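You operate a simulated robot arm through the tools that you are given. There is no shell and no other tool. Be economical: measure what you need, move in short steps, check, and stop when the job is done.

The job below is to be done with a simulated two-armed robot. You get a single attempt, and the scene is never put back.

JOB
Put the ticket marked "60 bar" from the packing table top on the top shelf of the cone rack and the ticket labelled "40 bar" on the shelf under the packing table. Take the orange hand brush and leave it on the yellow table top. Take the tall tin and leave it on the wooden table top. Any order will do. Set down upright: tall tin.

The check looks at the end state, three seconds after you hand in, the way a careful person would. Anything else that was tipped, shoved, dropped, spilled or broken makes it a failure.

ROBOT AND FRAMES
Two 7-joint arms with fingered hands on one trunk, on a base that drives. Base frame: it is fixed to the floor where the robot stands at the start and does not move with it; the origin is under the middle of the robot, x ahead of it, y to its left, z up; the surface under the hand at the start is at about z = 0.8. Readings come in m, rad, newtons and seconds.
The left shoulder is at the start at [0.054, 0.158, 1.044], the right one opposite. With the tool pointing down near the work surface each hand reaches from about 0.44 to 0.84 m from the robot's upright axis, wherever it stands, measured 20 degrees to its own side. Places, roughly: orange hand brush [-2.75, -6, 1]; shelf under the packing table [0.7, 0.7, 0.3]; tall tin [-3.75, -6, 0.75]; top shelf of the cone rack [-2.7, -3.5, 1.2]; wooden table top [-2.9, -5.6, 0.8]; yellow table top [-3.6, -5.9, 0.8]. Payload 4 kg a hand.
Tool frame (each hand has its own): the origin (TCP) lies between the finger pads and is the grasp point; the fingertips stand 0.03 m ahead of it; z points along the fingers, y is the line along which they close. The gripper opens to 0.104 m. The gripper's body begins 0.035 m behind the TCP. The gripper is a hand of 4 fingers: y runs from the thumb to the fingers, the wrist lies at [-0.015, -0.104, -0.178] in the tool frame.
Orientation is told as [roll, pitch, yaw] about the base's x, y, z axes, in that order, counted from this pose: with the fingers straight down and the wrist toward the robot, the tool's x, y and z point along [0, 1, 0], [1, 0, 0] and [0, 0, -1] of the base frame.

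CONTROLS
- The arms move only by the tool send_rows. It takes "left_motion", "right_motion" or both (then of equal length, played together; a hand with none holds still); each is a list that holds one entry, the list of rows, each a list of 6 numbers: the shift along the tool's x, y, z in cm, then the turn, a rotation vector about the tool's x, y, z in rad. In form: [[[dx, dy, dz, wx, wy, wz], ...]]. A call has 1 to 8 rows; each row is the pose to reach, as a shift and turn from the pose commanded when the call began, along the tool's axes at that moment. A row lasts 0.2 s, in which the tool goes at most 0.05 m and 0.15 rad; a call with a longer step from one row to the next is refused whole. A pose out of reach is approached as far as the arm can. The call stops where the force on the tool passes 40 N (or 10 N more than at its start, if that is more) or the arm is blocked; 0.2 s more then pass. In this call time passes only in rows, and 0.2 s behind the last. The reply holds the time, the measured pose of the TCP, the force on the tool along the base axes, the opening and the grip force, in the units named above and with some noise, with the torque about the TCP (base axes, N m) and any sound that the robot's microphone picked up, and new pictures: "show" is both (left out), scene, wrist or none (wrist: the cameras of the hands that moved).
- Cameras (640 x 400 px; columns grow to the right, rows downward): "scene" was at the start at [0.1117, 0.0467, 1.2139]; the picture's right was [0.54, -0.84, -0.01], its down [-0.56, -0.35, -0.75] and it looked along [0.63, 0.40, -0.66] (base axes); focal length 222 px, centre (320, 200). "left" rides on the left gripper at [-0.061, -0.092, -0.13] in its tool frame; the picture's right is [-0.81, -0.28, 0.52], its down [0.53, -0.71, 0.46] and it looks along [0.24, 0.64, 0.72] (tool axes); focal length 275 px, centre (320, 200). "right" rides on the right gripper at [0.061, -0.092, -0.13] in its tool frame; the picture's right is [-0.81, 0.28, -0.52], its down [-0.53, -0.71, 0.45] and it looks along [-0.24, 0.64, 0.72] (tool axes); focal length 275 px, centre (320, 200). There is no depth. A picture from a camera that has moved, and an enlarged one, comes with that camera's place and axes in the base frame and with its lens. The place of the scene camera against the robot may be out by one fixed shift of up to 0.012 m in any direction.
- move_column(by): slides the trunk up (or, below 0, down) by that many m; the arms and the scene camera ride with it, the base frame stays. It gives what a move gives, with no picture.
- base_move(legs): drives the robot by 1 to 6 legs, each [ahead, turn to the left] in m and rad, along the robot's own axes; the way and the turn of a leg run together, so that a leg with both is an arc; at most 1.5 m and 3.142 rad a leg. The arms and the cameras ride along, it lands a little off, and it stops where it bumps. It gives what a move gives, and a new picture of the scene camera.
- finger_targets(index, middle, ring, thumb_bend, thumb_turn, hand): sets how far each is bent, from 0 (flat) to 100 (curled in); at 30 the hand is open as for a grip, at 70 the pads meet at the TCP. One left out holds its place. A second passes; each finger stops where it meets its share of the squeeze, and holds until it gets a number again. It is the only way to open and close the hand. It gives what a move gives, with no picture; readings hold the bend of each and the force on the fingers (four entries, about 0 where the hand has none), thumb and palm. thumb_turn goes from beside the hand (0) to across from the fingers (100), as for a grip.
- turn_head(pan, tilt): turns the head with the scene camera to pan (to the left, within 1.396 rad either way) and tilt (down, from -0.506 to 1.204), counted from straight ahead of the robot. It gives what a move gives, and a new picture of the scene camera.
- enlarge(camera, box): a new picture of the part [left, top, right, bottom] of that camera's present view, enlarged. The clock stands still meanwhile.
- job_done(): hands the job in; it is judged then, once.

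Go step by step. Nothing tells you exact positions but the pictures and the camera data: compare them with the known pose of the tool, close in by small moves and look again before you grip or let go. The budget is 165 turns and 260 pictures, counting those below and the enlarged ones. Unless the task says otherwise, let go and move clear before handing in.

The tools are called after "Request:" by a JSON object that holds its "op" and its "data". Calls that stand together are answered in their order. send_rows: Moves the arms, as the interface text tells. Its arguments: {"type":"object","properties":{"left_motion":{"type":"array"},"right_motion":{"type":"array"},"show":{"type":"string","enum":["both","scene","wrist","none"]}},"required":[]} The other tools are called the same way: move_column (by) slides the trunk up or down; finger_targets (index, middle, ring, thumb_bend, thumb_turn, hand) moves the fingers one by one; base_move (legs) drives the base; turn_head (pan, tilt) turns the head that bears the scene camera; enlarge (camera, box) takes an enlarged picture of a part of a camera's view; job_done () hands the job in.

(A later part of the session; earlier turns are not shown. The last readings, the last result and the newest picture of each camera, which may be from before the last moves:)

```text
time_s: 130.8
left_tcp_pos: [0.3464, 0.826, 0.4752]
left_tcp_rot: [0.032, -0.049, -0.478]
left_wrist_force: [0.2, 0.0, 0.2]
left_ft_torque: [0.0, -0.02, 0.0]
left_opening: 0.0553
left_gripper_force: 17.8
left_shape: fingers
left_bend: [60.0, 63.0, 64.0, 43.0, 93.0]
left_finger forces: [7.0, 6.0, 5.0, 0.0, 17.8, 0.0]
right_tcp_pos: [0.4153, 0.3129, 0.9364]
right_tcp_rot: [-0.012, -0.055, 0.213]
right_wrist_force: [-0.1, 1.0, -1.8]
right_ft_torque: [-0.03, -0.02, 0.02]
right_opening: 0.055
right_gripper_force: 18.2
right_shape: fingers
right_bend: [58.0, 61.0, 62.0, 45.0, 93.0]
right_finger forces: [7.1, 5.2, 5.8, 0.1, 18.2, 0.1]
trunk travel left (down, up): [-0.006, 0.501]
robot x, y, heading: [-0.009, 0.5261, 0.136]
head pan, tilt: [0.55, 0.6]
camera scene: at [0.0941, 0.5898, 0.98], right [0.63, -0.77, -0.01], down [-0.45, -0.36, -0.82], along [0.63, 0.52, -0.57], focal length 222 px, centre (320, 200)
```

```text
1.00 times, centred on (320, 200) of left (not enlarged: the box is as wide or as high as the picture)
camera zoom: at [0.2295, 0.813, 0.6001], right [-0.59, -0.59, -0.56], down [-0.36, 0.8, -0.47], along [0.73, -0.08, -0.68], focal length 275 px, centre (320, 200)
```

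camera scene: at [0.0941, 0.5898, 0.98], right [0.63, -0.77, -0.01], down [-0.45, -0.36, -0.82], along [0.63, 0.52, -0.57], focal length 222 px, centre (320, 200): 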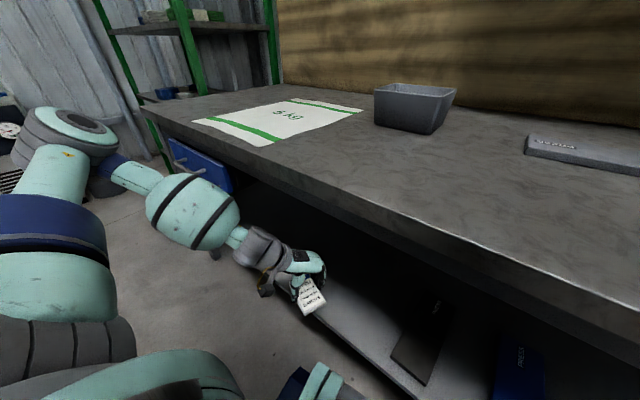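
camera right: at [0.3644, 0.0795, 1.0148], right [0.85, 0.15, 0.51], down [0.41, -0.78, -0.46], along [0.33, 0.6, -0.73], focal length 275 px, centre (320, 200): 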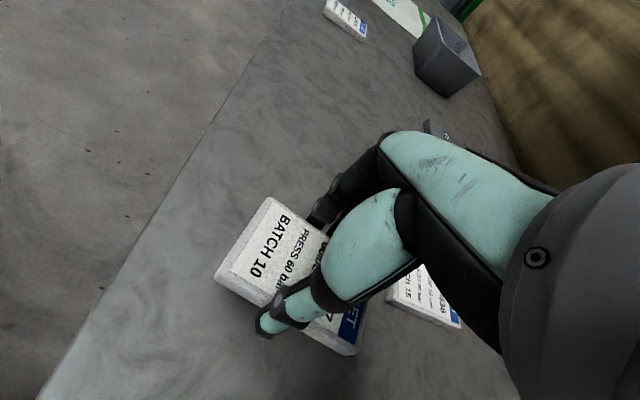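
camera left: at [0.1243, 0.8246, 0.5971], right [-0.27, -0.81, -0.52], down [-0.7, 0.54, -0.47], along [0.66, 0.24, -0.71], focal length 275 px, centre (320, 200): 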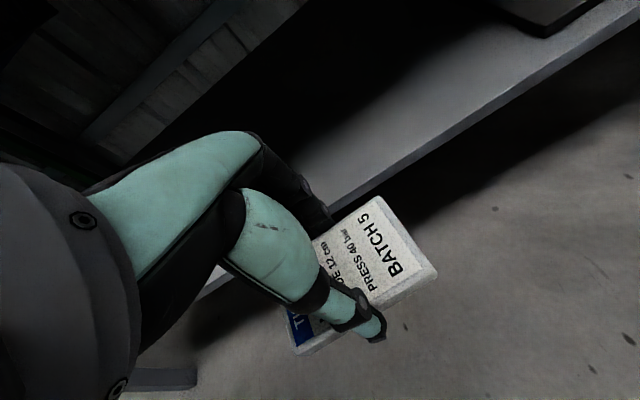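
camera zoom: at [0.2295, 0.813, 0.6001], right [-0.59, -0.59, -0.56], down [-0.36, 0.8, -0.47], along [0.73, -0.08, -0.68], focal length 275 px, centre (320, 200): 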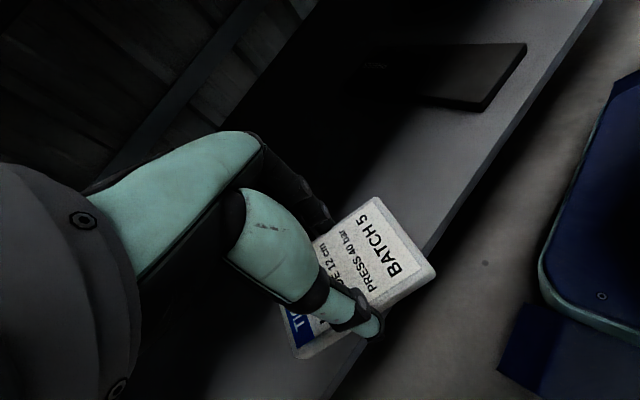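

The ticket is over the shelf front. I edge the base forward slightly, then level, reach and lower.

Request:
{"op": "base_move", "data": {"legs": [[0.02, 0]]}}

Request:
{"op": "send_rows", "data": {"left_motion": [[[0.7, 1.3, 1, 0.03, -0.02, 0], [1.4, 2.7, 2, 0.05, -0.03, 0], [1.4, 2.7, 3, 0.05, -0.03, 0], [1.4, 2.7, 4, 0.05, -0.03, 0]]], "show": "both"}}

```text
time_s: 131.6
left_tcp_pos: [0.3625, 0.827, 0.4781]
left_tcp_rot: [0.036, -0.058, -0.478]
left_wrist_force: [1.4, -0.1, -1.4]
left_ft_torque: [0.01, 0.02, -0.01]
left_opening: 0.0555
left_gripper_force: 18.2
left_shape: fingers
left_bend: [60.0, 63.0, 64.0, 43.0, 93.0]
left_finger forces: [7.1, 5.9, 5.2, 0.0, 17.9, 0.0]
right_tcp_pos: [0.4277, 0.317, 0.9414]
right_tcp_rot: [-0.009, -0.068, 0.221]
right_wrist_force: [0.9, 0.3, -0.8]
right_ft_torque: [0.01, 0.04, -0.01]
right_opening: 0.0553
right_gripper_force: 18.3
right_shape: fingers
right_bend: [58.0, 61.0, 62.0, 45.0, 93.0]
right_finger forces: [7.2, 5.2, 5.8, 0.0, 18.0, 0.1]
trunk travel left (down, up): [-0.006, 0.501]
robot x, y, heading: [0.0041, 0.5278, 0.138]
head pan, tilt: [0.55, 0.6]
camera scene: at [0.1164, 0.5928, 0.9797], right [0.63, -0.77, -0.01], down [-0.45, -0.36, -0.82], along [0.63, 0.52, -0.58], focal length 222 px, centre (320, 200)
```

scene: 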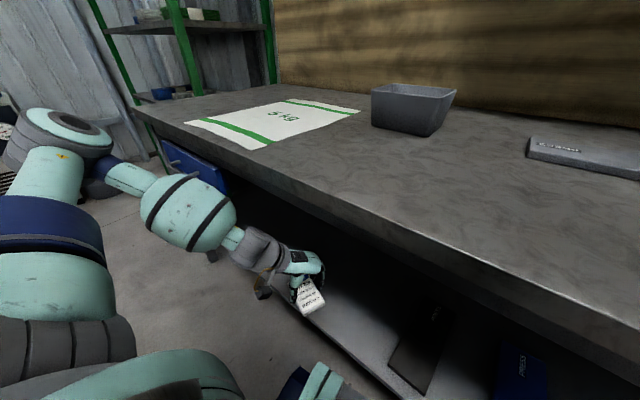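

```text
time_s: 132.6
left_tcp_pos: [0.3888, 0.8268, 0.4476]
left_tcp_rot: [0.017, -0.018, -0.477]
left_wrist_force: [0.1, 0.3, -0.1]
left_ft_torque: [-0.02, 0.02, 0.0]
left_opening: 0.0554
left_gripper_force: 18.5
left_shape: fingers
left_bend: [60.0, 63.0, 64.0, 43.0, 93.0]
left_finger forces: [7.1, 5.8, 5.1, 0.0, 17.7, 0.1]
right_tcp_pos: [0.4143, 0.3165, 0.9478]
right_tcp_rot: [-0.003, -0.092, 0.226]
right_wrist_force: [0.6, 0.1, -0.8]
right_ft_torque: [0.01, -0.02, 0.01]
right_opening: 0.0552
right_gripper_force: 17.9
right_shape: fingers
right_bend: [58.0, 61.0, 62.0, 45.0, 93.0]
right_finger forces: [7.1, 5.1, 5.6, 0.1, 18.1, 0.0]
trunk travel left (down, up): [-0.006, 0.501]
robot x, y, heading: [0.0112, 0.5282, 0.134]
head pan, tilt: [0.55, 0.6]
camera scene: at [0.1137, 0.5924, 0.9801], right [0.63, -0.77, -0.01], down [-0.45, -0.36, -0.82], along [0.63, 0.52, -0.57], focal length 222 px, centre (320, 200)
camera left: at [0.2769, 0.815, 0.576], right [-0.6, -0.59, -0.54], down [-0.38, 0.8, -0.46], along [0.7, -0.08, -0.71], focal length 275 px, centre (320, 200)
```

scene: 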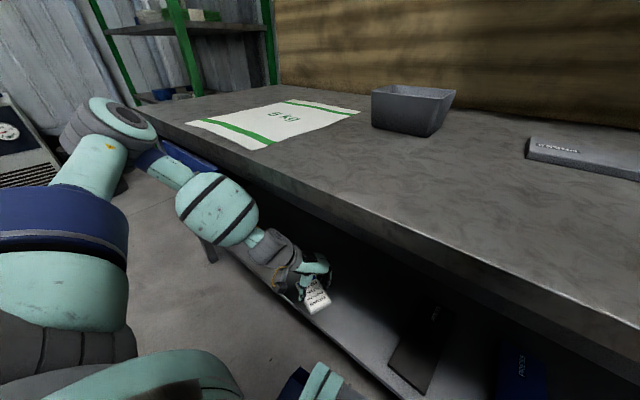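
left: 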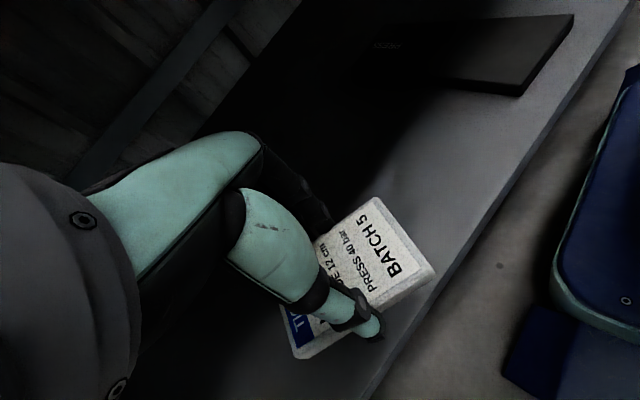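

The ticket is wholly over the shelf. I lower until contact.

Request:
{"op": "send_rows", "data": {"left_motion": [[[0, 0, 1.5, 0, 0, 0], [0, 0, 3, 0, 0, 0], [0, 0, 4.5, 0, 0, 0]]], "show": "both"}}

```text
time_s: 133.4
left_tcp_pos: [0.3853, 0.8347, 0.4082]
left_tcp_rot: [0.011, -0.017, -0.471]
left_wrist_force: [-0.8, -0.6, -0.5]
left_ft_torque: [0.0, 0.03, 0.01]
left_opening: 0.0555
left_gripper_force: 17.5
left_shape: fingers
left_bend: [60.0, 63.0, 64.0, 43.0, 93.0]
left_finger forces: [7.1, 5.9, 4.9, 0.0, 17.7, 0.0]
left hand out of reach, approached as far as the arm can: row 3
right_tcp_pos: [0.4124, 0.3198, 0.9495]
right_tcp_rot: [-0.008, -0.093, 0.226]
right_wrist_force: [-0.1, -0.3, -0.5]
right_ft_torque: [0.0, 0.01, 0.01]
right_opening: 0.0552
right_gripper_force: 18.1
right_shape: fingers
right_bend: [58.0, 61.0, 62.0, 45.0, 93.0]
right_finger forces: [7.1, 5.1, 5.6, 0.1, 18.0, 0.0]
trunk travel left (down, up): [-0.006, 0.501]
robot x, y, heading: [0.0086, 0.5249, 0.137]
head pan, tilt: [0.55, 0.6]
camera scene: at [0.1112, 0.597, 0.9797], right [0.63, -0.77, 0.0], down [-0.45, -0.36, -0.82], along [0.63, 0.52, -0.58], focal length 222 px, centre (320, 200)
camera left: at [0.2732, 0.8215, 0.537], right [-0.6, -0.6, -0.53], down [-0.38, 0.8, -0.46], along [0.7, -0.08, -0.71], focal length 275 px, centre (320, 200)
```

scene: 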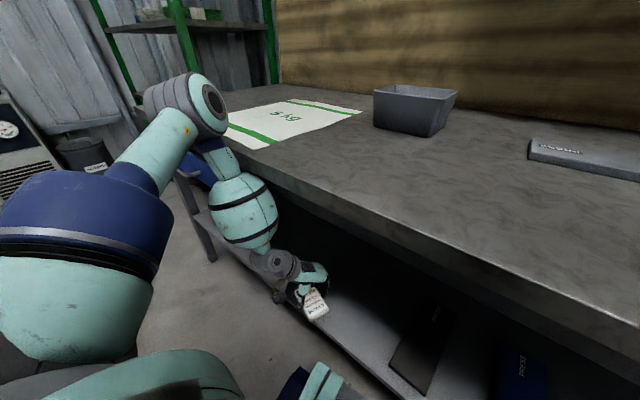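
left: 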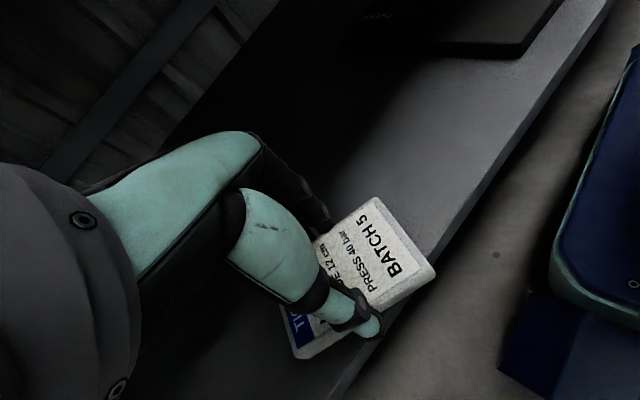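

Near the arm's limit. A slight tilt gives the last centimetre, so I try that and watch for contact.

Request:
{"op": "send_rows", "data": {"left_motion": [[[0, 0, 0.5, 0.1, 0, 0], [0, 0, 1.5, 0.2, 0, 0], [0, 0, 3, 0.3, 0, 0]]], "show": "both"}}

```text
time_s: 134.4
left_tcp_pos: [0.3011, 0.8024, 0.4005]
left_tcp_rot: [-0.118, 0.358, -0.579]
left_wrist_force: [0.1, -0.6, 0.2]
left_ft_torque: [0.0, -0.02, 0.0]
left_opening: 0.0559
left_gripper_force: 18.0
left_shape: fingers
left_bend: [60.0, 63.0, 64.0, 43.0, 93.0]
left_finger forces: [7.1, 6.0, 5.1, 0.0, 17.5, 0.0]
left hand out of reach, approached as far as the arm can: row 2, 3
right_tcp_pos: [0.4054, 0.3156, 0.9511]
right_tcp_rot: [-0.015, -0.092, 0.22]
right_wrist_force: [0.5, 0.5, -0.7]
right_ft_torque: [-0.01, -0.06, 0.03]
right_opening: 0.0552
right_gripper_force: 18.9
right_shape: fingers
right_bend: [58.0, 61.0, 62.0, 45.0, 93.0]
right_finger forces: [7.4, 5.5, 5.9, 0.1, 18.7, 0.0]
trunk travel left (down, up): [-0.006, 0.501]
robot x, y, heading: [0.0077, 0.5273, 0.14]
head pan, tilt: [0.55, 0.6]
stopped in row 3 (left hand): the arm was blocked; the commanded pose is now the measured one
camera scene: at [0.0689, 0.5886, 0.9858], right [0.63, -0.77, 0.02], down [-0.41, -0.36, -0.84], along [0.66, 0.52, -0.54], focal length 222 px, centre (320, 200)
camera left: at [0.244, 0.7852, 0.5611], right [-0.81, -0.5, -0.3], down [-0.45, 0.86, -0.23], along [0.37, -0.06, -0.93], focal length 275 px, centre (320, 200)
```

scene: 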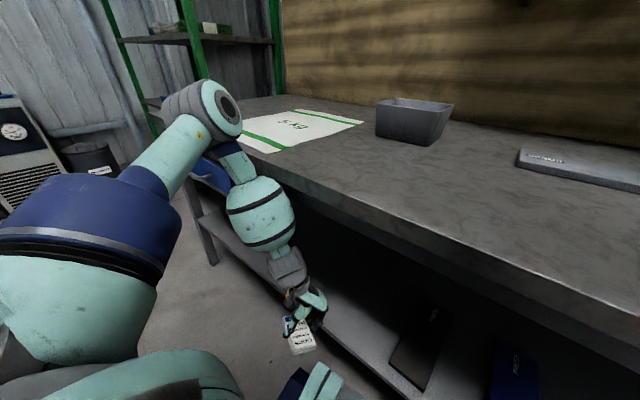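
left: 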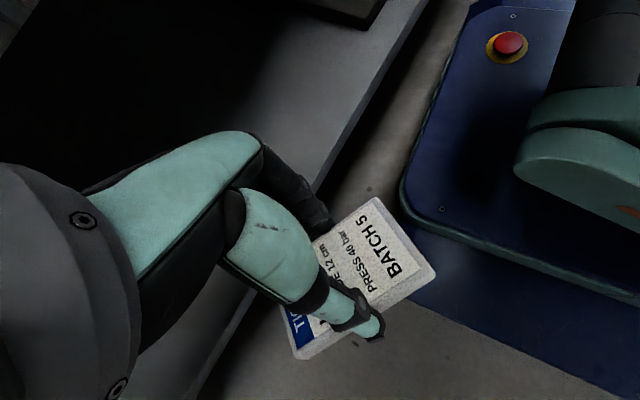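

The elbow touched the table edge and pushed the body back. I undo that by raising and un-tilting the hand.

Request:
{"op": "send_rows", "data": {"left_motion": [[[0, -1, -2, -0.1, 0, 0], [0, -2, -4, -0.2, 0, 0], [0, -3, -6, -0.3, 0, 0], [0, -4, -7, -0.33, 0.1, 0]]], "show": "both"}}

```text
time_s: 135.4
left_tcp_pos: [0.311, 0.8164, 0.4682]
left_tcp_rot: [-0.009, 0.038, -0.556]
left_wrist_force: [0.1, -0.1, -0.2]
left_ft_torque: [0.0, -0.04, -0.01]
left_opening: 0.0554
left_gripper_force: 17.6
left_shape: fingers
left_bend: [60.0, 63.0, 64.0, 43.0, 93.0]
left_finger forces: [7.3, 5.7, 5.0, 0.1, 17.7, 0.0]
right_tcp_pos: [0.4225, 0.3145, 0.9426]
right_tcp_rot: [-0.012, -0.074, 0.218]
right_wrist_force: [-0.3, -0.1, -0.8]
right_ft_torque: [0.0, -0.01, 0.02]
right_opening: 0.0553
right_gripper_force: 18.3
right_shape: fingers
right_bend: [58.0, 61.0, 62.0, 45.0, 93.0]
right_finger forces: [7.5, 5.4, 6.0, 0.0, 18.7, 0.1]
trunk travel left (down, up): [-0.006, 0.501]
robot x, y, heading: [0.0086, 0.5266, 0.137]
head pan, tilt: [0.55, 0.6]
camera scene: at [0.1125, 0.5922, 0.9804], right [0.63, -0.77, -0.01], down [-0.45, -0.36, -0.82], along [0.63, 0.52, -0.57], focal length 222 px, centre (320, 200)
camera left: at [0.206, 0.8109, 0.605], right [-0.68, -0.54, -0.5], down [-0.34, 0.83, -0.43], along [0.65, -0.12, -0.75], focal length 275 px, centre (320, 200)
```

scene: 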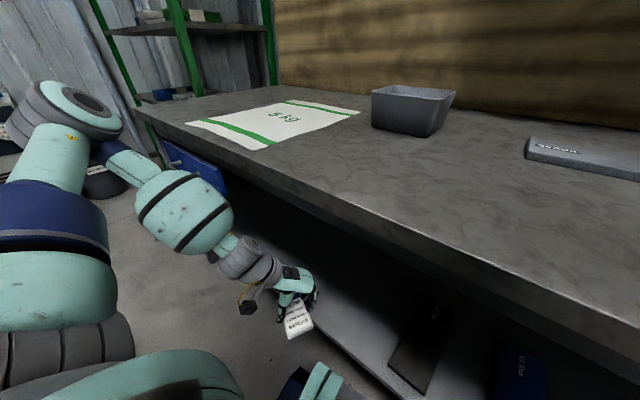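
left: 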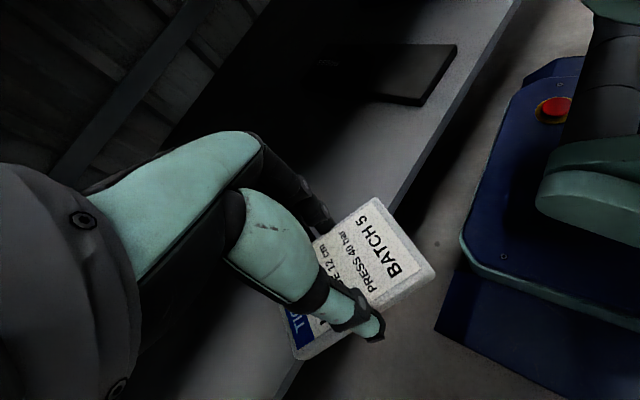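

Recovered, and nothing else moved. I go back over the shelf, level, and lower only to about 0.412, then release from there.

Request:
{"op": "send_rows", "data": {"left_motion": [[[1.7, 2.1, 0, -0.02, 0, -0.03], [3.4, 4.1, 0, -0.04, 0, -0.06], [5.2, 6.2, 0, -0.04, 0, -0.08], [5.2, 6.2, 1.5, -0.04, 0, -0.08], [5.2, 6.2, 3, -0.04, 0, -0.08], [5.2, 6.2, 4.4, -0.04, 0, -0.08], [5.2, 6.2, 5.4, -0.04, 0, -0.08]]], "show": "both"}}

```text
time_s: 137.0
left_tcp_pos: [0.3858, 0.8324, 0.4082]
left_tcp_rot: [-0.018, 0.002, -0.469]
left_wrist_force: [-0.8, 0.3, 0.6]
left_ft_torque: [-0.04, 0.01, 0.05]
left_opening: 0.0557
left_gripper_force: 17.6
left_shape: fingers
left_bend: [60.0, 63.0, 64.0, 43.0, 93.0]
left_finger forces: [7.3, 5.7, 4.8, 0.0, 17.5, 0.1]
right_tcp_pos: [0.4228, 0.3212, 0.9442]
right_tcp_rot: [-0.017, -0.073, 0.22]
right_wrist_force: [-0.2, 0.3, -1.5]
right_ft_torque: [0.04, -0.01, 0.0]
right_opening: 0.0553
right_gripper_force: 18.7
right_shape: fingers
right_bend: [58.0, 61.0, 62.0, 45.0, 93.0]
right_finger forces: [7.4, 5.4, 6.0, 0.0, 18.8, 0.0]
trunk travel left (down, up): [-0.006, 0.501]
robot x, y, heading: [0.0099, 0.5294, 0.139]
head pan, tilt: [0.55, 0.6]
camera scene: at [0.1112, 0.5969, 0.9797], right [0.64, -0.77, 0.0], down [-0.45, -0.36, -0.82], along [0.63, 0.52, -0.58], focal length 222 px, centre (320, 200)
camera left: at [0.2774, 0.822, 0.5405], right [-0.62, -0.61, -0.5], down [-0.4, 0.79, -0.46], along [0.68, -0.08, -0.73], focal length 275 px, centre (320, 200)
```

scene: 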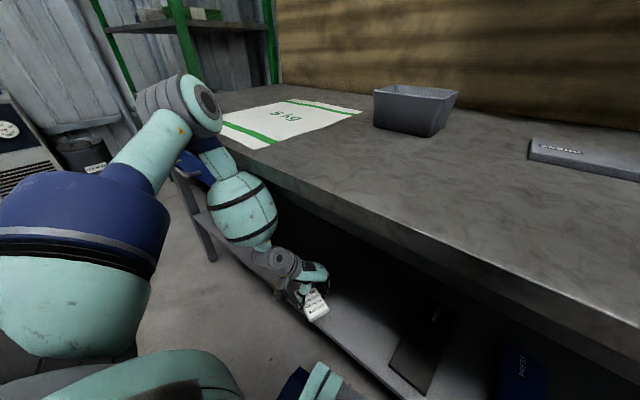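
left: 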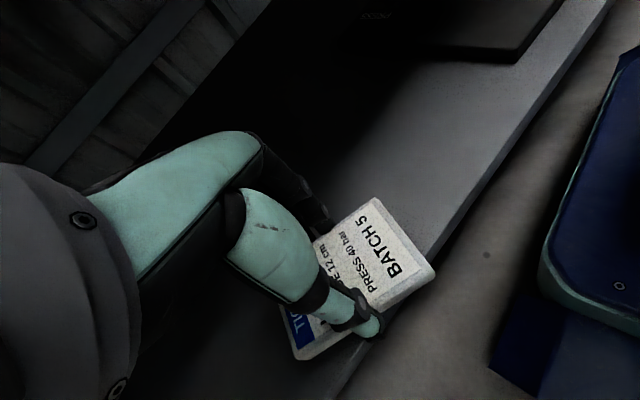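

The ticket centre is about 4.5 cm inside the shelf edge and just above the surface. I lower the last few mm with the trunk and release.

Request:
{"op": "move_column", "data": {"by": -0.006}}

Request:
{"op": "finger_targets", "data": {"hand": "left", "index": 48, "middle": 50, "ring": 50, "thumb_bend": 34}}

Request:
{"op": "enlarge", "data": {"camera": "left", "box": [0, 0, 640, 400]}}

```text
time_s: 137.6
left_tcp_pos: [0.39, 0.8283, 0.4055]
left_tcp_rot: [-0.012, -0.001, -0.477]
left_wrist_force: [-0.1, 0.1, -1.0]
left_ft_torque: [0.02, -0.04, -0.03]
left_opening: 0.0553
left_gripper_force: 17.6
left_shape: fingers
left_bend: [60.0, 63.0, 64.0, 43.0, 93.0]
left_finger forces: [7.3, 5.7, 4.8, 0.0, 17.5, 0.0]
right_tcp_pos: [0.4241, 0.3161, 0.9367]
right_tcp_rot: [-0.012, -0.072, 0.219]
right_wrist_force: [-0.8, 0.4, 0.0]
right_ft_torque: [-0.01, 0.01, 0.01]
right_opening: 0.0553
right_gripper_force: 18.5
right_shape: fingers
right_bend: [58.0, 61.0, 62.0, 45.0, 93.0]
right_finger forces: [7.4, 5.4, 5.9, 0.0, 18.7, 0.1]
trunk travel left (down, up): [0.0, 0.507]
robot x, y, heading: [0.0101, 0.531, 0.14]
head pan, tilt: [0.55, 0.6]
```

```text
time_s: 138.6
left_tcp_pos: [0.3903, 0.8288, 0.4054]
left_tcp_rot: [-0.013, 0.001, -0.476]
left_wrist_force: [0.8, 0.4, -0.5]
left_ft_torque: [0.01, -0.02, -0.03]
left_opening: 0.0745
left_gripper_force: 0.0
left_shape: fingers
left_bend: [48.0, 50.0, 50.0, 34.0, 97.0]
left_finger forces: [0.0, 0.0, 0.0, 0.0, 0.0, 0.1]
right_tcp_pos: [0.4246, 0.3158, 0.935]
right_tcp_rot: [-0.011, -0.073, 0.217]
right_wrist_force: [0.3, -0.1, -0.6]
right_ft_torque: [0.01, -0.04, -0.02]
right_opening: 0.0554
right_gripper_force: 19.0
right_shape: fingers
right_bend: [58.0, 61.0, 62.0, 45.0, 93.0]
right_finger forces: [7.5, 5.5, 5.9, 0.0, 18.7, 0.0]
trunk travel left (down, up): [0.0, 0.507]
robot x, y, heading: [0.0082, 0.5319, 0.136]
head pan, tilt: [0.55, 0.6]
```

```text
1.00 times, centred on (320, 200) of left (not enlarged: the box is as wide or as high as the picture)
camera zoom: at [0.2807, 0.8181, 0.5379], right [-0.62, -0.6, -0.51], down [-0.39, 0.8, -0.46], along [0.68, -0.09, -0.73], focal length 275 px, centre (320, 200)
```

zoom: 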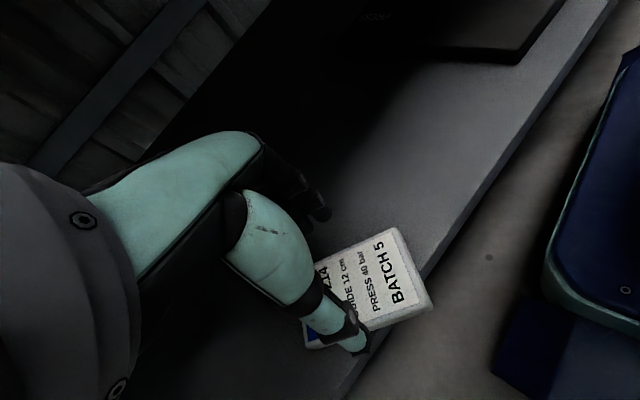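

The ticket dropped flat onto the shelf. I open the hand fully, lift it clear and back out.

Request:
{"op": "finger_targets", "data": {"hand": "left", "index": 30, "middle": 30, "ring": 30, "thumb_bend": 25}}

Request:
{"op": "send_rows", "data": {"left_motion": [[[0, 0, -2, 0, 0, 0], [0, 0, -5, 0, 0, 0], [0, 0, -8, 0, 0, 0]]], "show": "wrist"}}

Request:
{"op": "base_move", "data": {"legs": [[-0.35, 0]]}}

```text
time_s: 139.6
left_tcp_pos: [0.3902, 0.8299, 0.4049]
left_tcp_rot: [-0.01, 0.0, -0.473]
left_wrist_force: [-0.3, 0.6, -0.4]
left_ft_torque: [0.0, 0.03, -0.01]
left_opening: 0.107
left_gripper_force: 0.0
left_shape: fingers
left_bend: [30.0, 30.0, 30.0, 25.0, 97.0]
left_finger forces: [0.1, 0.1, 0.0, 0.0, 0.0, 0.1]
right_tcp_pos: [0.4245, 0.3149, 0.9372]
right_tcp_rot: [-0.009, -0.072, 0.219]
right_wrist_force: [0.6, -0.4, -0.5]
right_ft_torque: [-0.01, 0.0, 0.01]
right_opening: 0.0553
right_gripper_force: 18.8
right_shape: fingers
right_bend: [58.0, 61.0, 62.0, 45.0, 93.0]
right_finger forces: [7.4, 5.4, 6.0, 0.0, 18.7, 0.0]
trunk travel left (down, up): [0.0, 0.507]
robot x, y, heading: [0.0093, 0.5254, 0.143]
head pan, tilt: [0.55, 0.6]
```

```text
time_s: 140.4
left_tcp_pos: [0.3862, 0.8305, 0.483]
left_tcp_rot: [-0.017, 0.002, -0.474]
left_wrist_force: [-0.1, -0.1, 0.9]
left_ft_torque: [0.01, 0.01, -0.01]
left_opening: 0.107
left_gripper_force: 0.0
left_shape: fingers
left_bend: [30.0, 30.0, 30.0, 25.0, 98.0]
left_finger forces: [0.1, 0.0, 0.1, 0.1, 0.0, 0.0]
right_tcp_pos: [0.424, 0.3176, 0.9368]
right_tcp_rot: [-0.012, -0.073, 0.22]
right_wrist_force: [0.7, 0.1, -0.8]
right_ft_torque: [-0.04, -0.02, -0.02]
right_opening: 0.0551
right_gripper_force: 18.8
right_shape: fingers
right_bend: [58.0, 61.0, 62.0, 45.0, 93.0]
right_finger forces: [7.4, 5.4, 5.9, 0.0, 18.7, 0.0]
trunk travel left (down, up): [0.0, 0.507]
robot x, y, heading: [0.007, 0.5278, 0.136]
head pan, tilt: [0.55, 0.6]
camera left: at [0.2776, 0.8206, 0.6161], right [-0.62, -0.6, -0.5], down [-0.4, 0.79, -0.46], along [0.68, -0.09, -0.73], focal length 275 px, centre (320, 200)
```

left: 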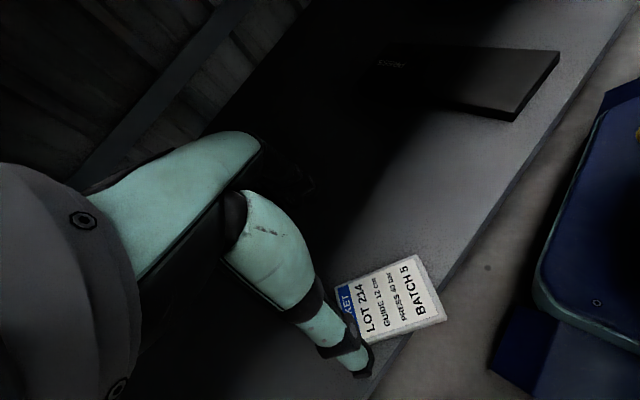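

```text
time_s: 142.8
left_tcp_pos: [0.0429, 0.7817, 0.4856]
left_tcp_rot: [-0.01, 0.0, -0.481]
left_wrist_force: [-0.5, 0.5, 0.2]
left_ft_torque: [-0.03, -0.02, 0.0]
left_opening: 0.1073
left_gripper_force: 0.0
left_shape: fingers
left_bend: [30.0, 30.0, 30.0, 25.0, 98.0]
left_finger forces: [0.0, 0.1, 0.1, 0.0, 0.1, 0.0]
right_tcp_pos: [0.0729, 0.266, 0.935]
right_tcp_rot: [-0.011, -0.073, 0.214]
right_wrist_force: [-0.7, -0.1, -0.4]
right_ft_torque: [0.02, -0.03, 0.0]
right_opening: 0.0554
right_gripper_force: 18.4
right_shape: fingers
right_bend: [58.0, 61.0, 62.0, 45.0, 93.0]
right_finger forces: [7.5, 5.2, 5.9, 0.1, 18.7, 0.0]
trunk travel left (down, up): [0.0, 0.507]
robot x, y, heading: [-0.3439, 0.4789, 0.132]
head pan, tilt: [0.55, 0.6]
camera scene: at [-0.2365, 0.5442, 0.9747], right [0.63, -0.78, -0.01], down [-0.45, -0.36, -0.82], along [0.63, 0.52, -0.57], focal length 222 px, centre (320, 200)
```

scene: 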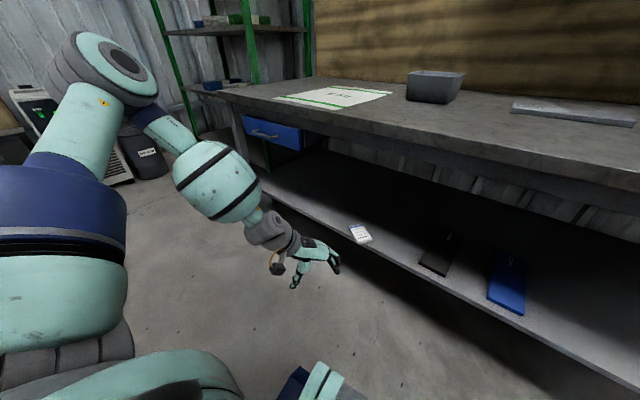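

The 40 bar ticket is on the lower shelf. Next I raise the trunk and left hand, turn toward the aisle (-y) and look for the way to the cone rack.

Request:
{"op": "move_column", "data": {"by": 0.4}}

Request:
{"op": "send_rows", "data": {"left_motion": [[[0, 0, -5, 0, 0, 0], [0, 0, -10, 0, 0, -0.05], [0, -1, -15, 0, 0, -0.1], [0, -1, -20, 0, 0, -0.15], [0, -1, -25, 0, 0, -0.2]]], "show": "none"}}

Request:
{"op": "base_move", "data": {"legs": [[0, -1.7]]}}

Request:
{"op": "turn_head", "data": {"pan": 0.0, "tilt": 0.25}}

```text
time_s: 146.6
left_tcp_pos: [0.0381, 0.7801, 0.8885]
left_tcp_rot: [-0.005, -0.011, -0.48]
left_wrist_force: [0.0, 0.3, 0.0]
left_ft_torque: [0.01, 0.0, 0.0]
left_opening: 0.107
left_gripper_force: 0.1
left_shape: fingers
left_bend: [30.0, 30.0, 30.0, 25.0, 98.0]
left_finger forces: [0.0, 0.0, 0.0, 0.1, 0.1, 0.1]
right_tcp_pos: [0.0641, 0.2642, 1.3389]
right_tcp_rot: [-0.011, -0.085, 0.214]
right_wrist_force: [0.1, 0.2, -0.9]
right_ft_torque: [0.01, -0.02, 0.02]
right_opening: 0.0552
right_gripper_force: 18.3
right_shape: fingers
right_bend: [58.0, 61.0, 62.0, 45.0, 93.0]
right_finger forces: [7.3, 5.1, 5.7, 0.0, 18.3, 0.1]
trunk travel left (down, up): [-0.4, 0.107]
robot x, y, heading: [-0.3399, 0.4814, 0.131]
head pan, tilt: [0.55, 0.6]
```

```text
refused: row 3 steps farther than a row can; nothing moved
```

```text
time_s: 151.8
left_tcp_pos: [-0.0942, 0.0669, 0.8881]
left_tcp_rot: [-0.005, -0.009, -2.184]
left_wrist_force: [-0.3, 0.4, -1.1]
left_ft_torque: [-0.01, 0.01, 0.03]
left_opening: 0.1071
left_gripper_force: 0.1
left_shape: fingers
left_bend: [30.0, 30.0, 30.0, 25.0, 98.0]
left_finger forces: [0.0, 0.1, 0.0, 0.1, 0.1, 0.0]
right_tcp_pos: [-0.6101, 0.1081, 1.3391]
right_tcp_rot: [-0.012, -0.083, -1.486]
right_wrist_force: [-0.2, -0.6, -0.7]
right_ft_torque: [0.01, 0.02, 0.02]
right_opening: 0.0554
right_gripper_force: 17.1
right_shape: fingers
right_bend: [58.0, 61.0, 62.0, 45.0, 93.0]
right_finger forces: [7.0, 4.7, 5.3, 0.0, 17.2, 0.0]
trunk travel left (down, up): [-0.4, 0.107]
robot x, y, heading: [-0.3276, 0.4783, -1.569]
head pan, tilt: [0.55, 0.6]
camera scene: at [-0.289, 0.359, 1.3731], right [-0.85, -0.52, -0.01], down [-0.3, 0.49, -0.82], along [0.43, -0.69, -0.57], focal length 222 px, centre (320, 200)
```

scene: 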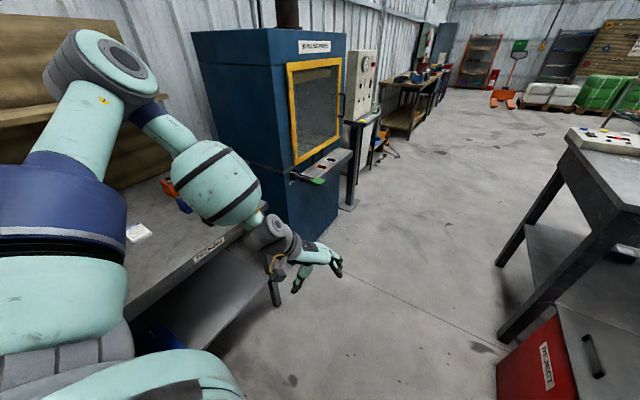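

```text
time_s: 152.8
left_tcp_pos: [-0.0942, 0.0768, 0.8927]
left_tcp_rot: [0.001, -0.02, -2.183]
left_wrist_force: [0.8, -0.1, -0.4]
left_ft_torque: [-0.02, 0.02, 0.01]
left_opening: 0.1071
left_gripper_force: 0.0
left_shape: fingers
left_bend: [30.0, 30.0, 30.0, 25.0, 97.0]
left_finger forces: [0.1, 0.0, 0.0, 0.0, 0.0, 0.0]
right_tcp_pos: [-0.6086, 0.1245, 1.3436]
right_tcp_rot: [-0.013, -0.097, -1.485]
right_wrist_force: [-0.5, 0.1, -0.2]
right_ft_torque: [0.0, 0.03, 0.0]
right_opening: 0.0551
right_gripper_force: 18.2
right_shape: fingers
right_bend: [58.0, 61.0, 62.0, 45.0, 93.0]
right_finger forces: [7.4, 5.2, 5.7, 0.0, 18.3, 0.1]
trunk travel left (down, up): [-0.4, 0.107]
robot x, y, heading: [-0.3323, 0.4815, -1.569]
head pan, tilt: [0.0, 0.25]
camera scene: at [-0.3347, 0.3413, 1.4052], right [-1.0, 0.0, 0.0], down [0.0, 0.26, -0.97], along [0.0, -0.97, -0.26], focal length 222 px, centre (320, 200)
```

scene: 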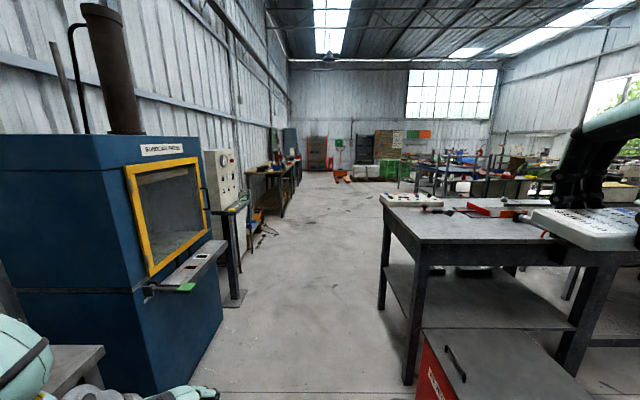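

The corridor between the cabinet (x ≈ 0.2) and the bench (x ≈ -0.8) is clear. I drive down it in steps.

Request:
{"op": "base_move", "data": {"legs": [[1.4, 0.0], [1.2, 0.0]]}}

Request:
{"op": "turn_head", "data": {"pan": -0.8, "tilt": 0.25}}

```text
time_s: 166.0
left_tcp_pos: [-0.0933, -2.483, 0.8948]
left_tcp_rot: [0.001, -0.022, -2.189]
left_wrist_force: [-0.5, 0.2, -0.3]
left_ft_torque: [-0.01, -0.05, 0.0]
left_opening: 0.1073
left_gripper_force: 0.0
left_shape: fingers
left_bend: [30.0, 30.0, 30.0, 25.0, 97.0]
left_finger forces: [0.0, 0.0, 0.1, 0.1, 0.0, 0.1]
right_tcp_pos: [-0.6072, -2.4307, 1.344]
right_tcp_rot: [-0.012, -0.097, -1.495]
right_wrist_force: [1.2, -0.8, -1.2]
right_ft_torque: [0.02, 0.02, -0.01]
right_opening: 0.0546
right_gripper_force: 17.8
right_shape: fingers
right_bend: [58.0, 61.0, 62.0, 45.0, 93.0]
right_finger forces: [7.5, 5.2, 5.5, 0.0, 18.2, 0.0]
trunk travel left (down, up): [-0.4, 0.107]
robot x, y, heading: [-0.3254, -2.0765, -1.569]
head pan, tilt: [0.0, 0.25]
camera scene: at [-0.3312, -2.216, 1.4051], right [-1.0, 0.01, 0.0], down [0.0, 0.26, -0.97], along [-0.01, -0.97, -0.26], focal length 222 px, centre (320, 200)
```

scene: 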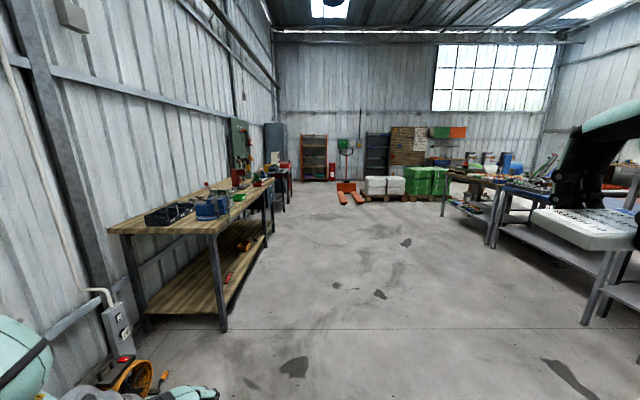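

```text
time_s: 167.1
left_tcp_pos: [-0.0937, -2.4721, 0.8985]
left_tcp_rot: [0.007, -0.031, -2.189]
left_wrist_force: [0.8, 0.3, -0.1]
left_ft_torque: [-0.02, 0.03, -0.01]
left_opening: 0.1071
left_gripper_force: 0.0
left_shape: fingers
left_bend: [30.0, 30.0, 30.0, 25.0, 97.0]
left_finger forces: [0.1, 0.0, 0.0, 0.1, 0.0, 0.0]
right_tcp_pos: [-0.6062, -2.416, 1.3466]
right_tcp_rot: [-0.013, -0.112, -1.493]
right_wrist_force: [0.8, 0.1, -0.1]
right_ft_torque: [0.02, 0.0, -0.02]
right_opening: 0.0551
right_gripper_force: 18.3
right_shape: fingers
right_bend: [58.0, 61.0, 62.0, 45.0, 93.0]
right_finger forces: [7.5, 5.3, 5.9, 0.0, 18.6, 0.0]
trunk travel left (down, up): [-0.4, 0.107]
robot x, y, heading: [-0.3251, -2.0753, -1.575]
head pan, tilt: [-0.799, 0.25]
camera scene: at [-0.398, -2.1882, 1.4054], right [-0.69, 0.72, 0.01], down [0.18, 0.18, -0.97], along [-0.7, -0.67, -0.26], focal length 222 px, centre (320, 200)
```

scene: 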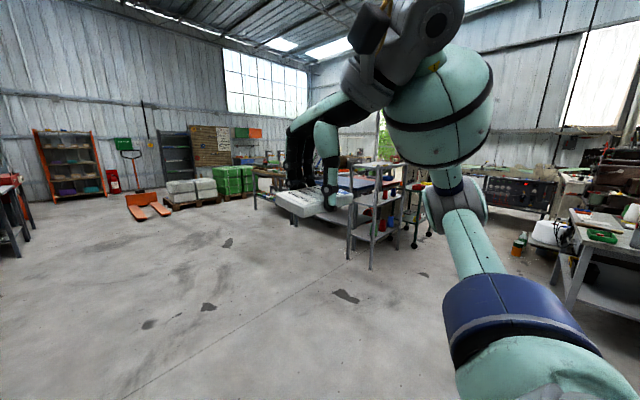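

The small grey rack at about (-2.6, -3.4) looks like the cone rack. I zoom in on it.

Request:
{"op": "enlarge", "data": {"camera": "scene", "box": [240, 130, 440, 280]}}

```text
2.67 times, centred on (340, 205) of scene
camera zoom: at [-0.398, -2.1882, 1.4054], right [-0.69, 0.72, 0.01], down [0.18, 0.18, -0.97], along [-0.7, -0.67, -0.26], focal length 593 px, centre (267, 187)
```

zoom: 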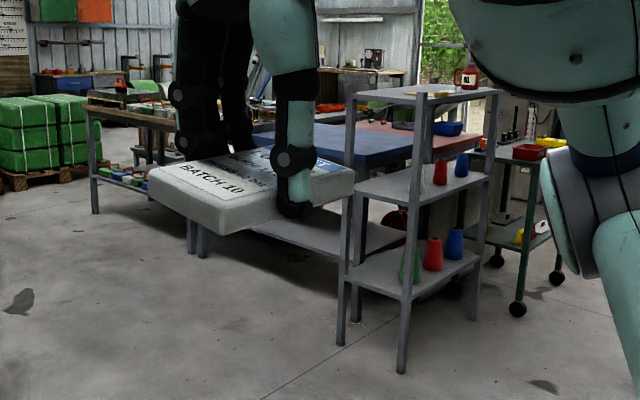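

The cone rack spans about x -3.09..-2.40 and y -3.64..-3.31, with its top at roughly 1.15–1.2. I drive to a spot in front of it and face -y.

Request:
{"op": "base_move", "data": {"legs": [[0, -1.29], [1.0, 0], [1.0, 0], [0, 1.29]]}}

Request:
{"op": "turn_head", "data": {"pan": -0.2, "tilt": 0.4}}

```text
time_s: 185.1
left_tcp_pos: [-2.0145, -2.992, 0.8981]
left_tcp_rot: [0.007, -0.033, -2.21]
left_wrist_force: [-0.1, -0.3, -0.2]
left_ft_torque: [0.02, 0.02, 0.0]
left_opening: 0.1074
left_gripper_force: 0.1
left_shape: fingers
left_bend: [30.0, 30.0, 30.0, 25.0, 97.0]
left_finger forces: [0.0, 0.0, 0.0, 0.1, 0.0, 0.0]
right_tcp_pos: [-2.5269, -2.9233, 1.3466]
right_tcp_rot: [-0.015, -0.111, -1.515]
right_wrist_force: [-0.5, 0.2, -1.2]
right_ft_torque: [-0.01, 0.0, -0.02]
right_opening: 0.0545
right_gripper_force: 17.1
right_shape: fingers
right_bend: [58.0, 61.0, 63.0, 45.0, 93.0]
right_finger forces: [6.9, 4.8, 5.2, 0.0, 16.9, 0.1]
trunk travel left (down, up): [-0.4, 0.107]
robot x, y, heading: [-2.2432, -2.5911, -1.599]
head pan, tilt: [-0.799, 0.25]
camera scene: at [-2.3223, -2.7014, 1.4055], right [-0.68, 0.73, 0.01], down [0.18, 0.18, -0.97], along [-0.71, -0.65, -0.26], focal length 222 px, centre (320, 200)
```

scene: 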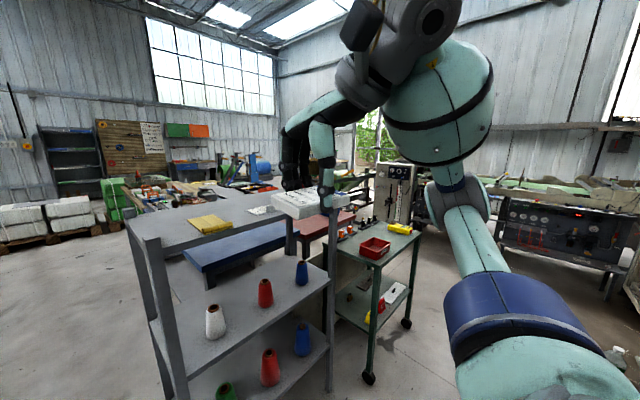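

```text
time_s: 186.1
left_tcp_pos: [-2.0166, -2.981, 0.9033]
left_tcp_rot: [0.016, -0.041, -2.21]
left_wrist_force: [0.0, -0.1, 0.3]
left_ft_torque: [0.01, 0.0, -0.01]
left_opening: 0.1072
left_gripper_force: 0.0
left_shape: fingers
left_bend: [30.0, 30.0, 30.0, 25.0, 98.0]
left_finger forces: [0.0, 0.1, 0.0, 0.1, 0.0, 0.1]
right_tcp_pos: [-2.529, -2.9076, 1.3517]
right_tcp_rot: [-0.018, -0.12, -1.513]
right_wrist_force: [0.5, -0.2, 0.2]
right_ft_torque: [-0.02, -0.05, -0.01]
right_opening: 0.0546
right_gripper_force: 17.8
right_shape: fingers
right_bend: [58.0, 62.0, 63.0, 45.0, 93.0]
right_finger forces: [7.1, 5.1, 5.6, 0.0, 17.9, 0.0]
trunk travel left (down, up): [-0.4, 0.107]
robot x, y, heading: [-2.2454, -2.5895, -1.594]
head pan, tilt: [-0.201, 0.4]
camera scene: at [-2.275, -2.7274, 1.3913], right [-0.97, 0.23, 0.0], down [0.09, 0.39, -0.92], along [-0.21, -0.89, -0.4], focal length 222 px, centre (320, 200)
```

scene: 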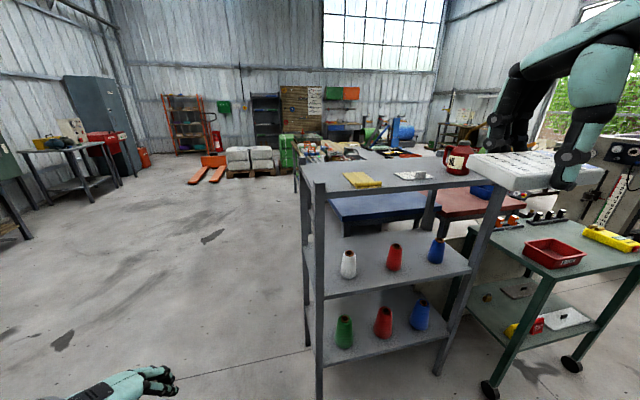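

Request:
{"op": "enlarge", "data": {"camera": "scene", "box": [290, 140, 510, 210]}}

```text
2.91 times, centred on (400, 175) of scene
camera zoom: at [-2.275, -2.7274, 1.3913], right [-0.97, 0.23, 0.0], down [0.09, 0.39, -0.92], along [-0.21, -0.89, -0.4], focal length 647 px, centre (87, 273)
```

zoom: 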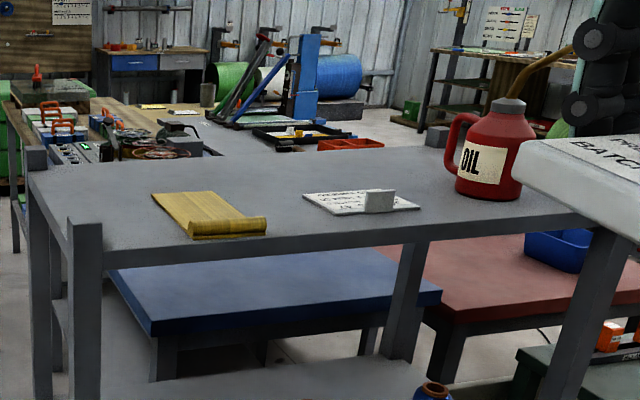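

The top shelf is at about z 1.15, with a yellow cloth, a white plaque and an oil can on it. Free space is at the back, around (-2.69, -3.55). I raise the trunk and left hand, then position the base.

Request:
{"op": "move_column", "data": {"by": 0.1}}

Request:
{"op": "send_rows", "data": {"left_motion": [[[0, 0, -4.8, 0, 0, 0], [0, 0, -9.6, 0, 0, 0], [0, 0, -14.4, 0, 0, 0], [0, 0, -19.2, 0, 0, 0], [0, 0, -24, 0, 0, 0], [0, 0, -27, 0, 0, 0]]], "show": "none"}}

Request:
{"op": "base_move", "data": {"legs": [[0, -0.6], [0.42, 0], [0, 0.62]]}}

```text
time_s: 187.4
left_tcp_pos: [-2.0158, -2.981, 1.0045]
left_tcp_rot: [0.014, -0.04, -2.209]
left_wrist_force: [-0.1, 0.6, -0.3]
left_ft_torque: [0.01, 0.0, -0.01]
left_opening: 0.1073
left_gripper_force: 0.0
left_shape: fingers
left_bend: [30.0, 30.0, 30.0, 25.0, 98.0]
left_finger forces: [0.1, 0.0, 0.1, 0.1, 0.1, 0.0]
right_tcp_pos: [-2.5278, -2.9093, 1.4508]
right_tcp_rot: [-0.018, -0.122, -1.518]
right_wrist_force: [0.3, -0.2, -1.1]
right_ft_torque: [0.02, 0.02, -0.02]
right_opening: 0.0546
right_gripper_force: 17.9
right_shape: fingers
right_bend: [58.0, 62.0, 63.0, 45.0, 93.0]
right_finger forces: [7.1, 5.1, 5.6, 0.0, 17.9, 0.0]
trunk travel left (down, up): [-0.5, 0.007]
robot x, y, heading: [-2.2504, -2.5931, -1.601]
head pan, tilt: [-0.201, 0.4]
```

```text
time_s: 188.8
left_tcp_pos: [-2.0137, -2.9701, 1.2732]
left_tcp_rot: [0.018, -0.042, -2.21]
left_wrist_force: [-0.1, 0.8, 0.0]
left_ft_torque: [0.01, -0.02, 0.0]
left_opening: 0.1074
left_gripper_force: 0.1
left_shape: fingers
left_bend: [30.0, 30.0, 30.0, 25.0, 98.0]
left_finger forces: [0.0, 0.0, 0.0, 0.1, 0.0, 0.0]
left hand out of reach, approached as far as the arm can: row 4
right_tcp_pos: [-2.5281, -2.9079, 1.4499]
right_tcp_rot: [-0.017, -0.121, -1.516]
right_wrist_force: [0.1, 0.5, -0.6]
right_ft_torque: [-0.01, -0.03, 0.02]
right_opening: 0.0546
right_gripper_force: 17.5
right_shape: fingers
right_bend: [58.0, 62.0, 63.0, 45.0, 93.0]
right_finger forces: [7.2, 5.2, 5.5, 0.0, 17.9, 0.0]
trunk travel left (down, up): [-0.5, 0.007]
robot x, y, heading: [-2.2449, -2.5945, -1.595]
head pan, tilt: [-0.201, 0.4]
```

```text
time_s: 194.3
left_tcp_pos: [-2.4468, -3.3492, 1.2788]
left_tcp_rot: [0.025, -0.053, -2.67]
left_wrist_force: [-0.1, 0.0, 0.4]
left_ft_torque: [0.02, -0.02, -0.03]
left_opening: 0.1074
left_gripper_force: 0.0
left_shape: fingers
left_bend: [30.0, 30.0, 30.0, 25.0, 98.0]
left_finger forces: [0.0, 0.1, 0.0, 0.0, 0.0, 0.0]
right_tcp_pos: [-2.8783, -3.0648, 1.4573]
right_tcp_rot: [-0.021, -0.145, -1.971]
right_wrist_force: [0.4, -0.4, -1.8]
right_ft_torque: [0.02, -0.02, 0.01]
right_opening: 0.0544
right_gripper_force: 18.1
right_shape: fingers
right_bend: [58.0, 62.0, 63.0, 45.0, 93.0]
right_finger forces: [7.3, 5.0, 5.6, 0.1, 18.1, 0.1]
trunk travel left (down, up): [-0.5, 0.007]
robot x, y, heading: [-2.5055, -2.9299, -2.094]
head pan, tilt: [-0.201, 0.4]
stopped in leg 3: the robot was blocked; the commanded pose is now the measured one
camera scene: at [-2.5989, -3.0411, 1.4909], right [-0.75, 0.66, 0.0], down [0.27, 0.3, -0.91], along [-0.61, -0.68, -0.4], focal length 222 px, centre (320, 200)
```

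scene: 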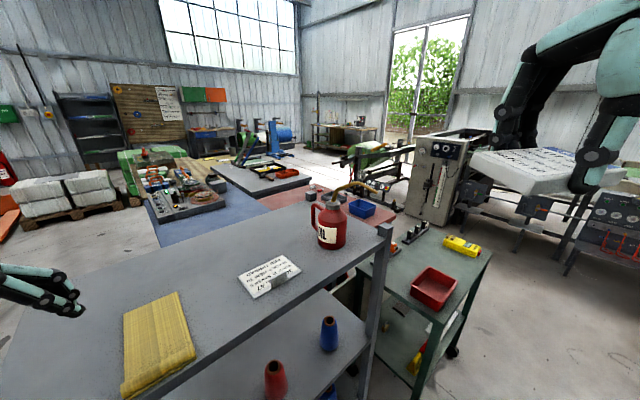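

The turn was blocked, probably with the base corner close to the rack. I back off a little, then finish turning.

Request:
{"op": "base_move", "data": {"legs": [[-0.14, 0]]}}

Request:
{"op": "base_move", "data": {"legs": [[0, 0.5]]}}

```text
time_s: 195.7
left_tcp_pos: [-2.3712, -3.2252, 1.2782]
left_tcp_rot: [0.025, -0.055, -2.664]
left_wrist_force: [0.0, 1.0, 0.8]
left_ft_torque: [0.0, 0.02, 0.01]
left_opening: 0.1074
left_gripper_force: 0.0
left_shape: fingers
left_bend: [30.0, 30.0, 30.0, 25.0, 98.0]
left_finger forces: [0.0, 0.0, 0.0, 0.0, 0.0, 0.0]
right_tcp_pos: [-2.8042, -2.9431, 1.4591]
right_tcp_rot: [-0.019, -0.145, -1.969]
right_wrist_force: [-0.5, -0.8, -0.7]
right_ft_torque: [0.01, 0.0, 0.01]
right_opening: 0.0546
right_gripper_force: 17.8
right_shape: fingers
right_bend: [58.0, 62.0, 63.0, 45.0, 93.0]
right_finger forces: [7.3, 5.2, 5.5, 0.0, 18.1, 0.0]
trunk travel left (down, up): [-0.5, 0.007]
robot x, y, heading: [-2.4319, -2.806, -2.093]
head pan, tilt: [-0.201, 0.4]
camera scene: at [-2.5094, -2.8892, 1.4938], right [-0.75, 0.66, 0.0], down [0.25, 0.29, -0.92], along [-0.61, -0.69, -0.38], focal length 222 px, centre (320, 200)
```

scene: 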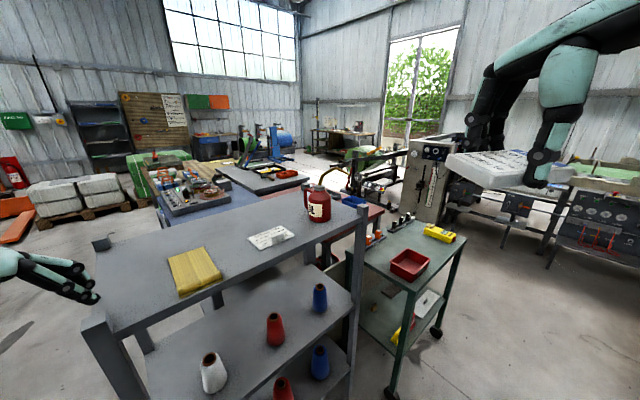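

```text
time_s: 197.7
left_tcp_pos: [-2.1792, -3.1619, 1.2727]
left_tcp_rot: [0.017, -0.044, -2.165]
left_wrist_force: [-0.3, -0.1, -0.3]
left_ft_torque: [0.04, -0.01, 0.03]
left_opening: 0.1073
left_gripper_force: 0.1
left_shape: fingers
left_bend: [30.0, 30.0, 30.0, 25.0, 98.0]
left_finger forces: [0.0, 0.0, 0.1, 0.0, 0.1, 0.0]
right_tcp_pos: [-2.6935, -3.1237, 1.4528]
right_tcp_rot: [-0.02, -0.131, -1.469]
right_wrist_force: [-0.1, -0.3, -0.6]
right_ft_torque: [-0.01, 0.0, 0.02]
right_opening: 0.0542
right_gripper_force: 18.2
right_shape: fingers
right_bend: [58.0, 62.0, 63.0, 45.0, 93.0]
right_finger forces: [7.3, 5.1, 5.5, 0.0, 18.1, 0.1]
trunk travel left (down, up): [-0.5, 0.007]
robot x, y, heading: [-2.4328, -2.8066, -1.594]
head pan, tilt: [-0.201, 0.4]
camera scene: at [-2.4637, -2.9496, 1.4906], right [-0.98, 0.22, 0.0], down [0.09, 0.4, -0.91], along [-0.2, -0.89, -0.41], focal length 222 px, centre (320, 200)
```

scene: 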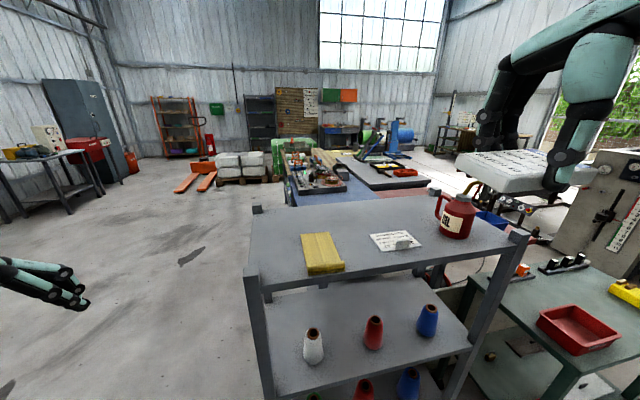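

I have a clear view: the gap between the cloth and plaque is centred at x ≈ -2.66, and the back edge is at y ≈ -3.65. I go forward 0.1 m and extend the right hand above the target.

Request:
{"op": "base_move", "data": {"legs": [[0.1, 0]]}}

```text
time_s: 198.9
left_tcp_pos: [-2.1789, -3.2081, 1.2891]
left_tcp_rot: [0.047, -0.085, -2.168]
left_wrist_force: [0.0, -0.5, 1.0]
left_ft_torque: [0.05, -0.07, -0.03]
left_opening: 0.1075
left_gripper_force: 0.1
left_shape: fingers
left_bend: [30.0, 30.0, 30.0, 25.0, 98.0]
left_finger forces: [0.0, 0.0, 0.1, 0.0, 0.0, 0.0]
right_tcp_pos: [-2.6942, -3.1604, 1.4672]
right_tcp_rot: [-0.026, -0.182, -1.468]
right_wrist_force: [-1.1, -0.2, 0.8]
right_ft_torque: [0.05, 0.0, 0.02]
right_opening: 0.0544
right_gripper_force: 17.9
right_shape: fingers
right_bend: [58.0, 62.0, 63.0, 46.0, 94.0]
right_finger forces: [7.3, 5.2, 5.6, 0.1, 18.1, 0.1]
trunk travel left (down, up): [-0.5, 0.007]
robot x, y, heading: [-2.4409, -2.9059, -1.591]
head pan, tilt: [-0.201, 0.4]
camera scene: at [-2.4645, -2.9902, 1.4957], right [-0.98, 0.22, -0.01], down [0.09, 0.36, -0.93], along [-0.2, -0.91, -0.37], focal length 222 px, centre (320, 200)
```

scene: 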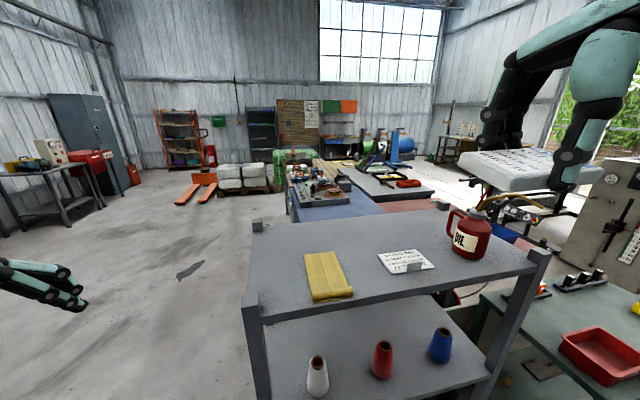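

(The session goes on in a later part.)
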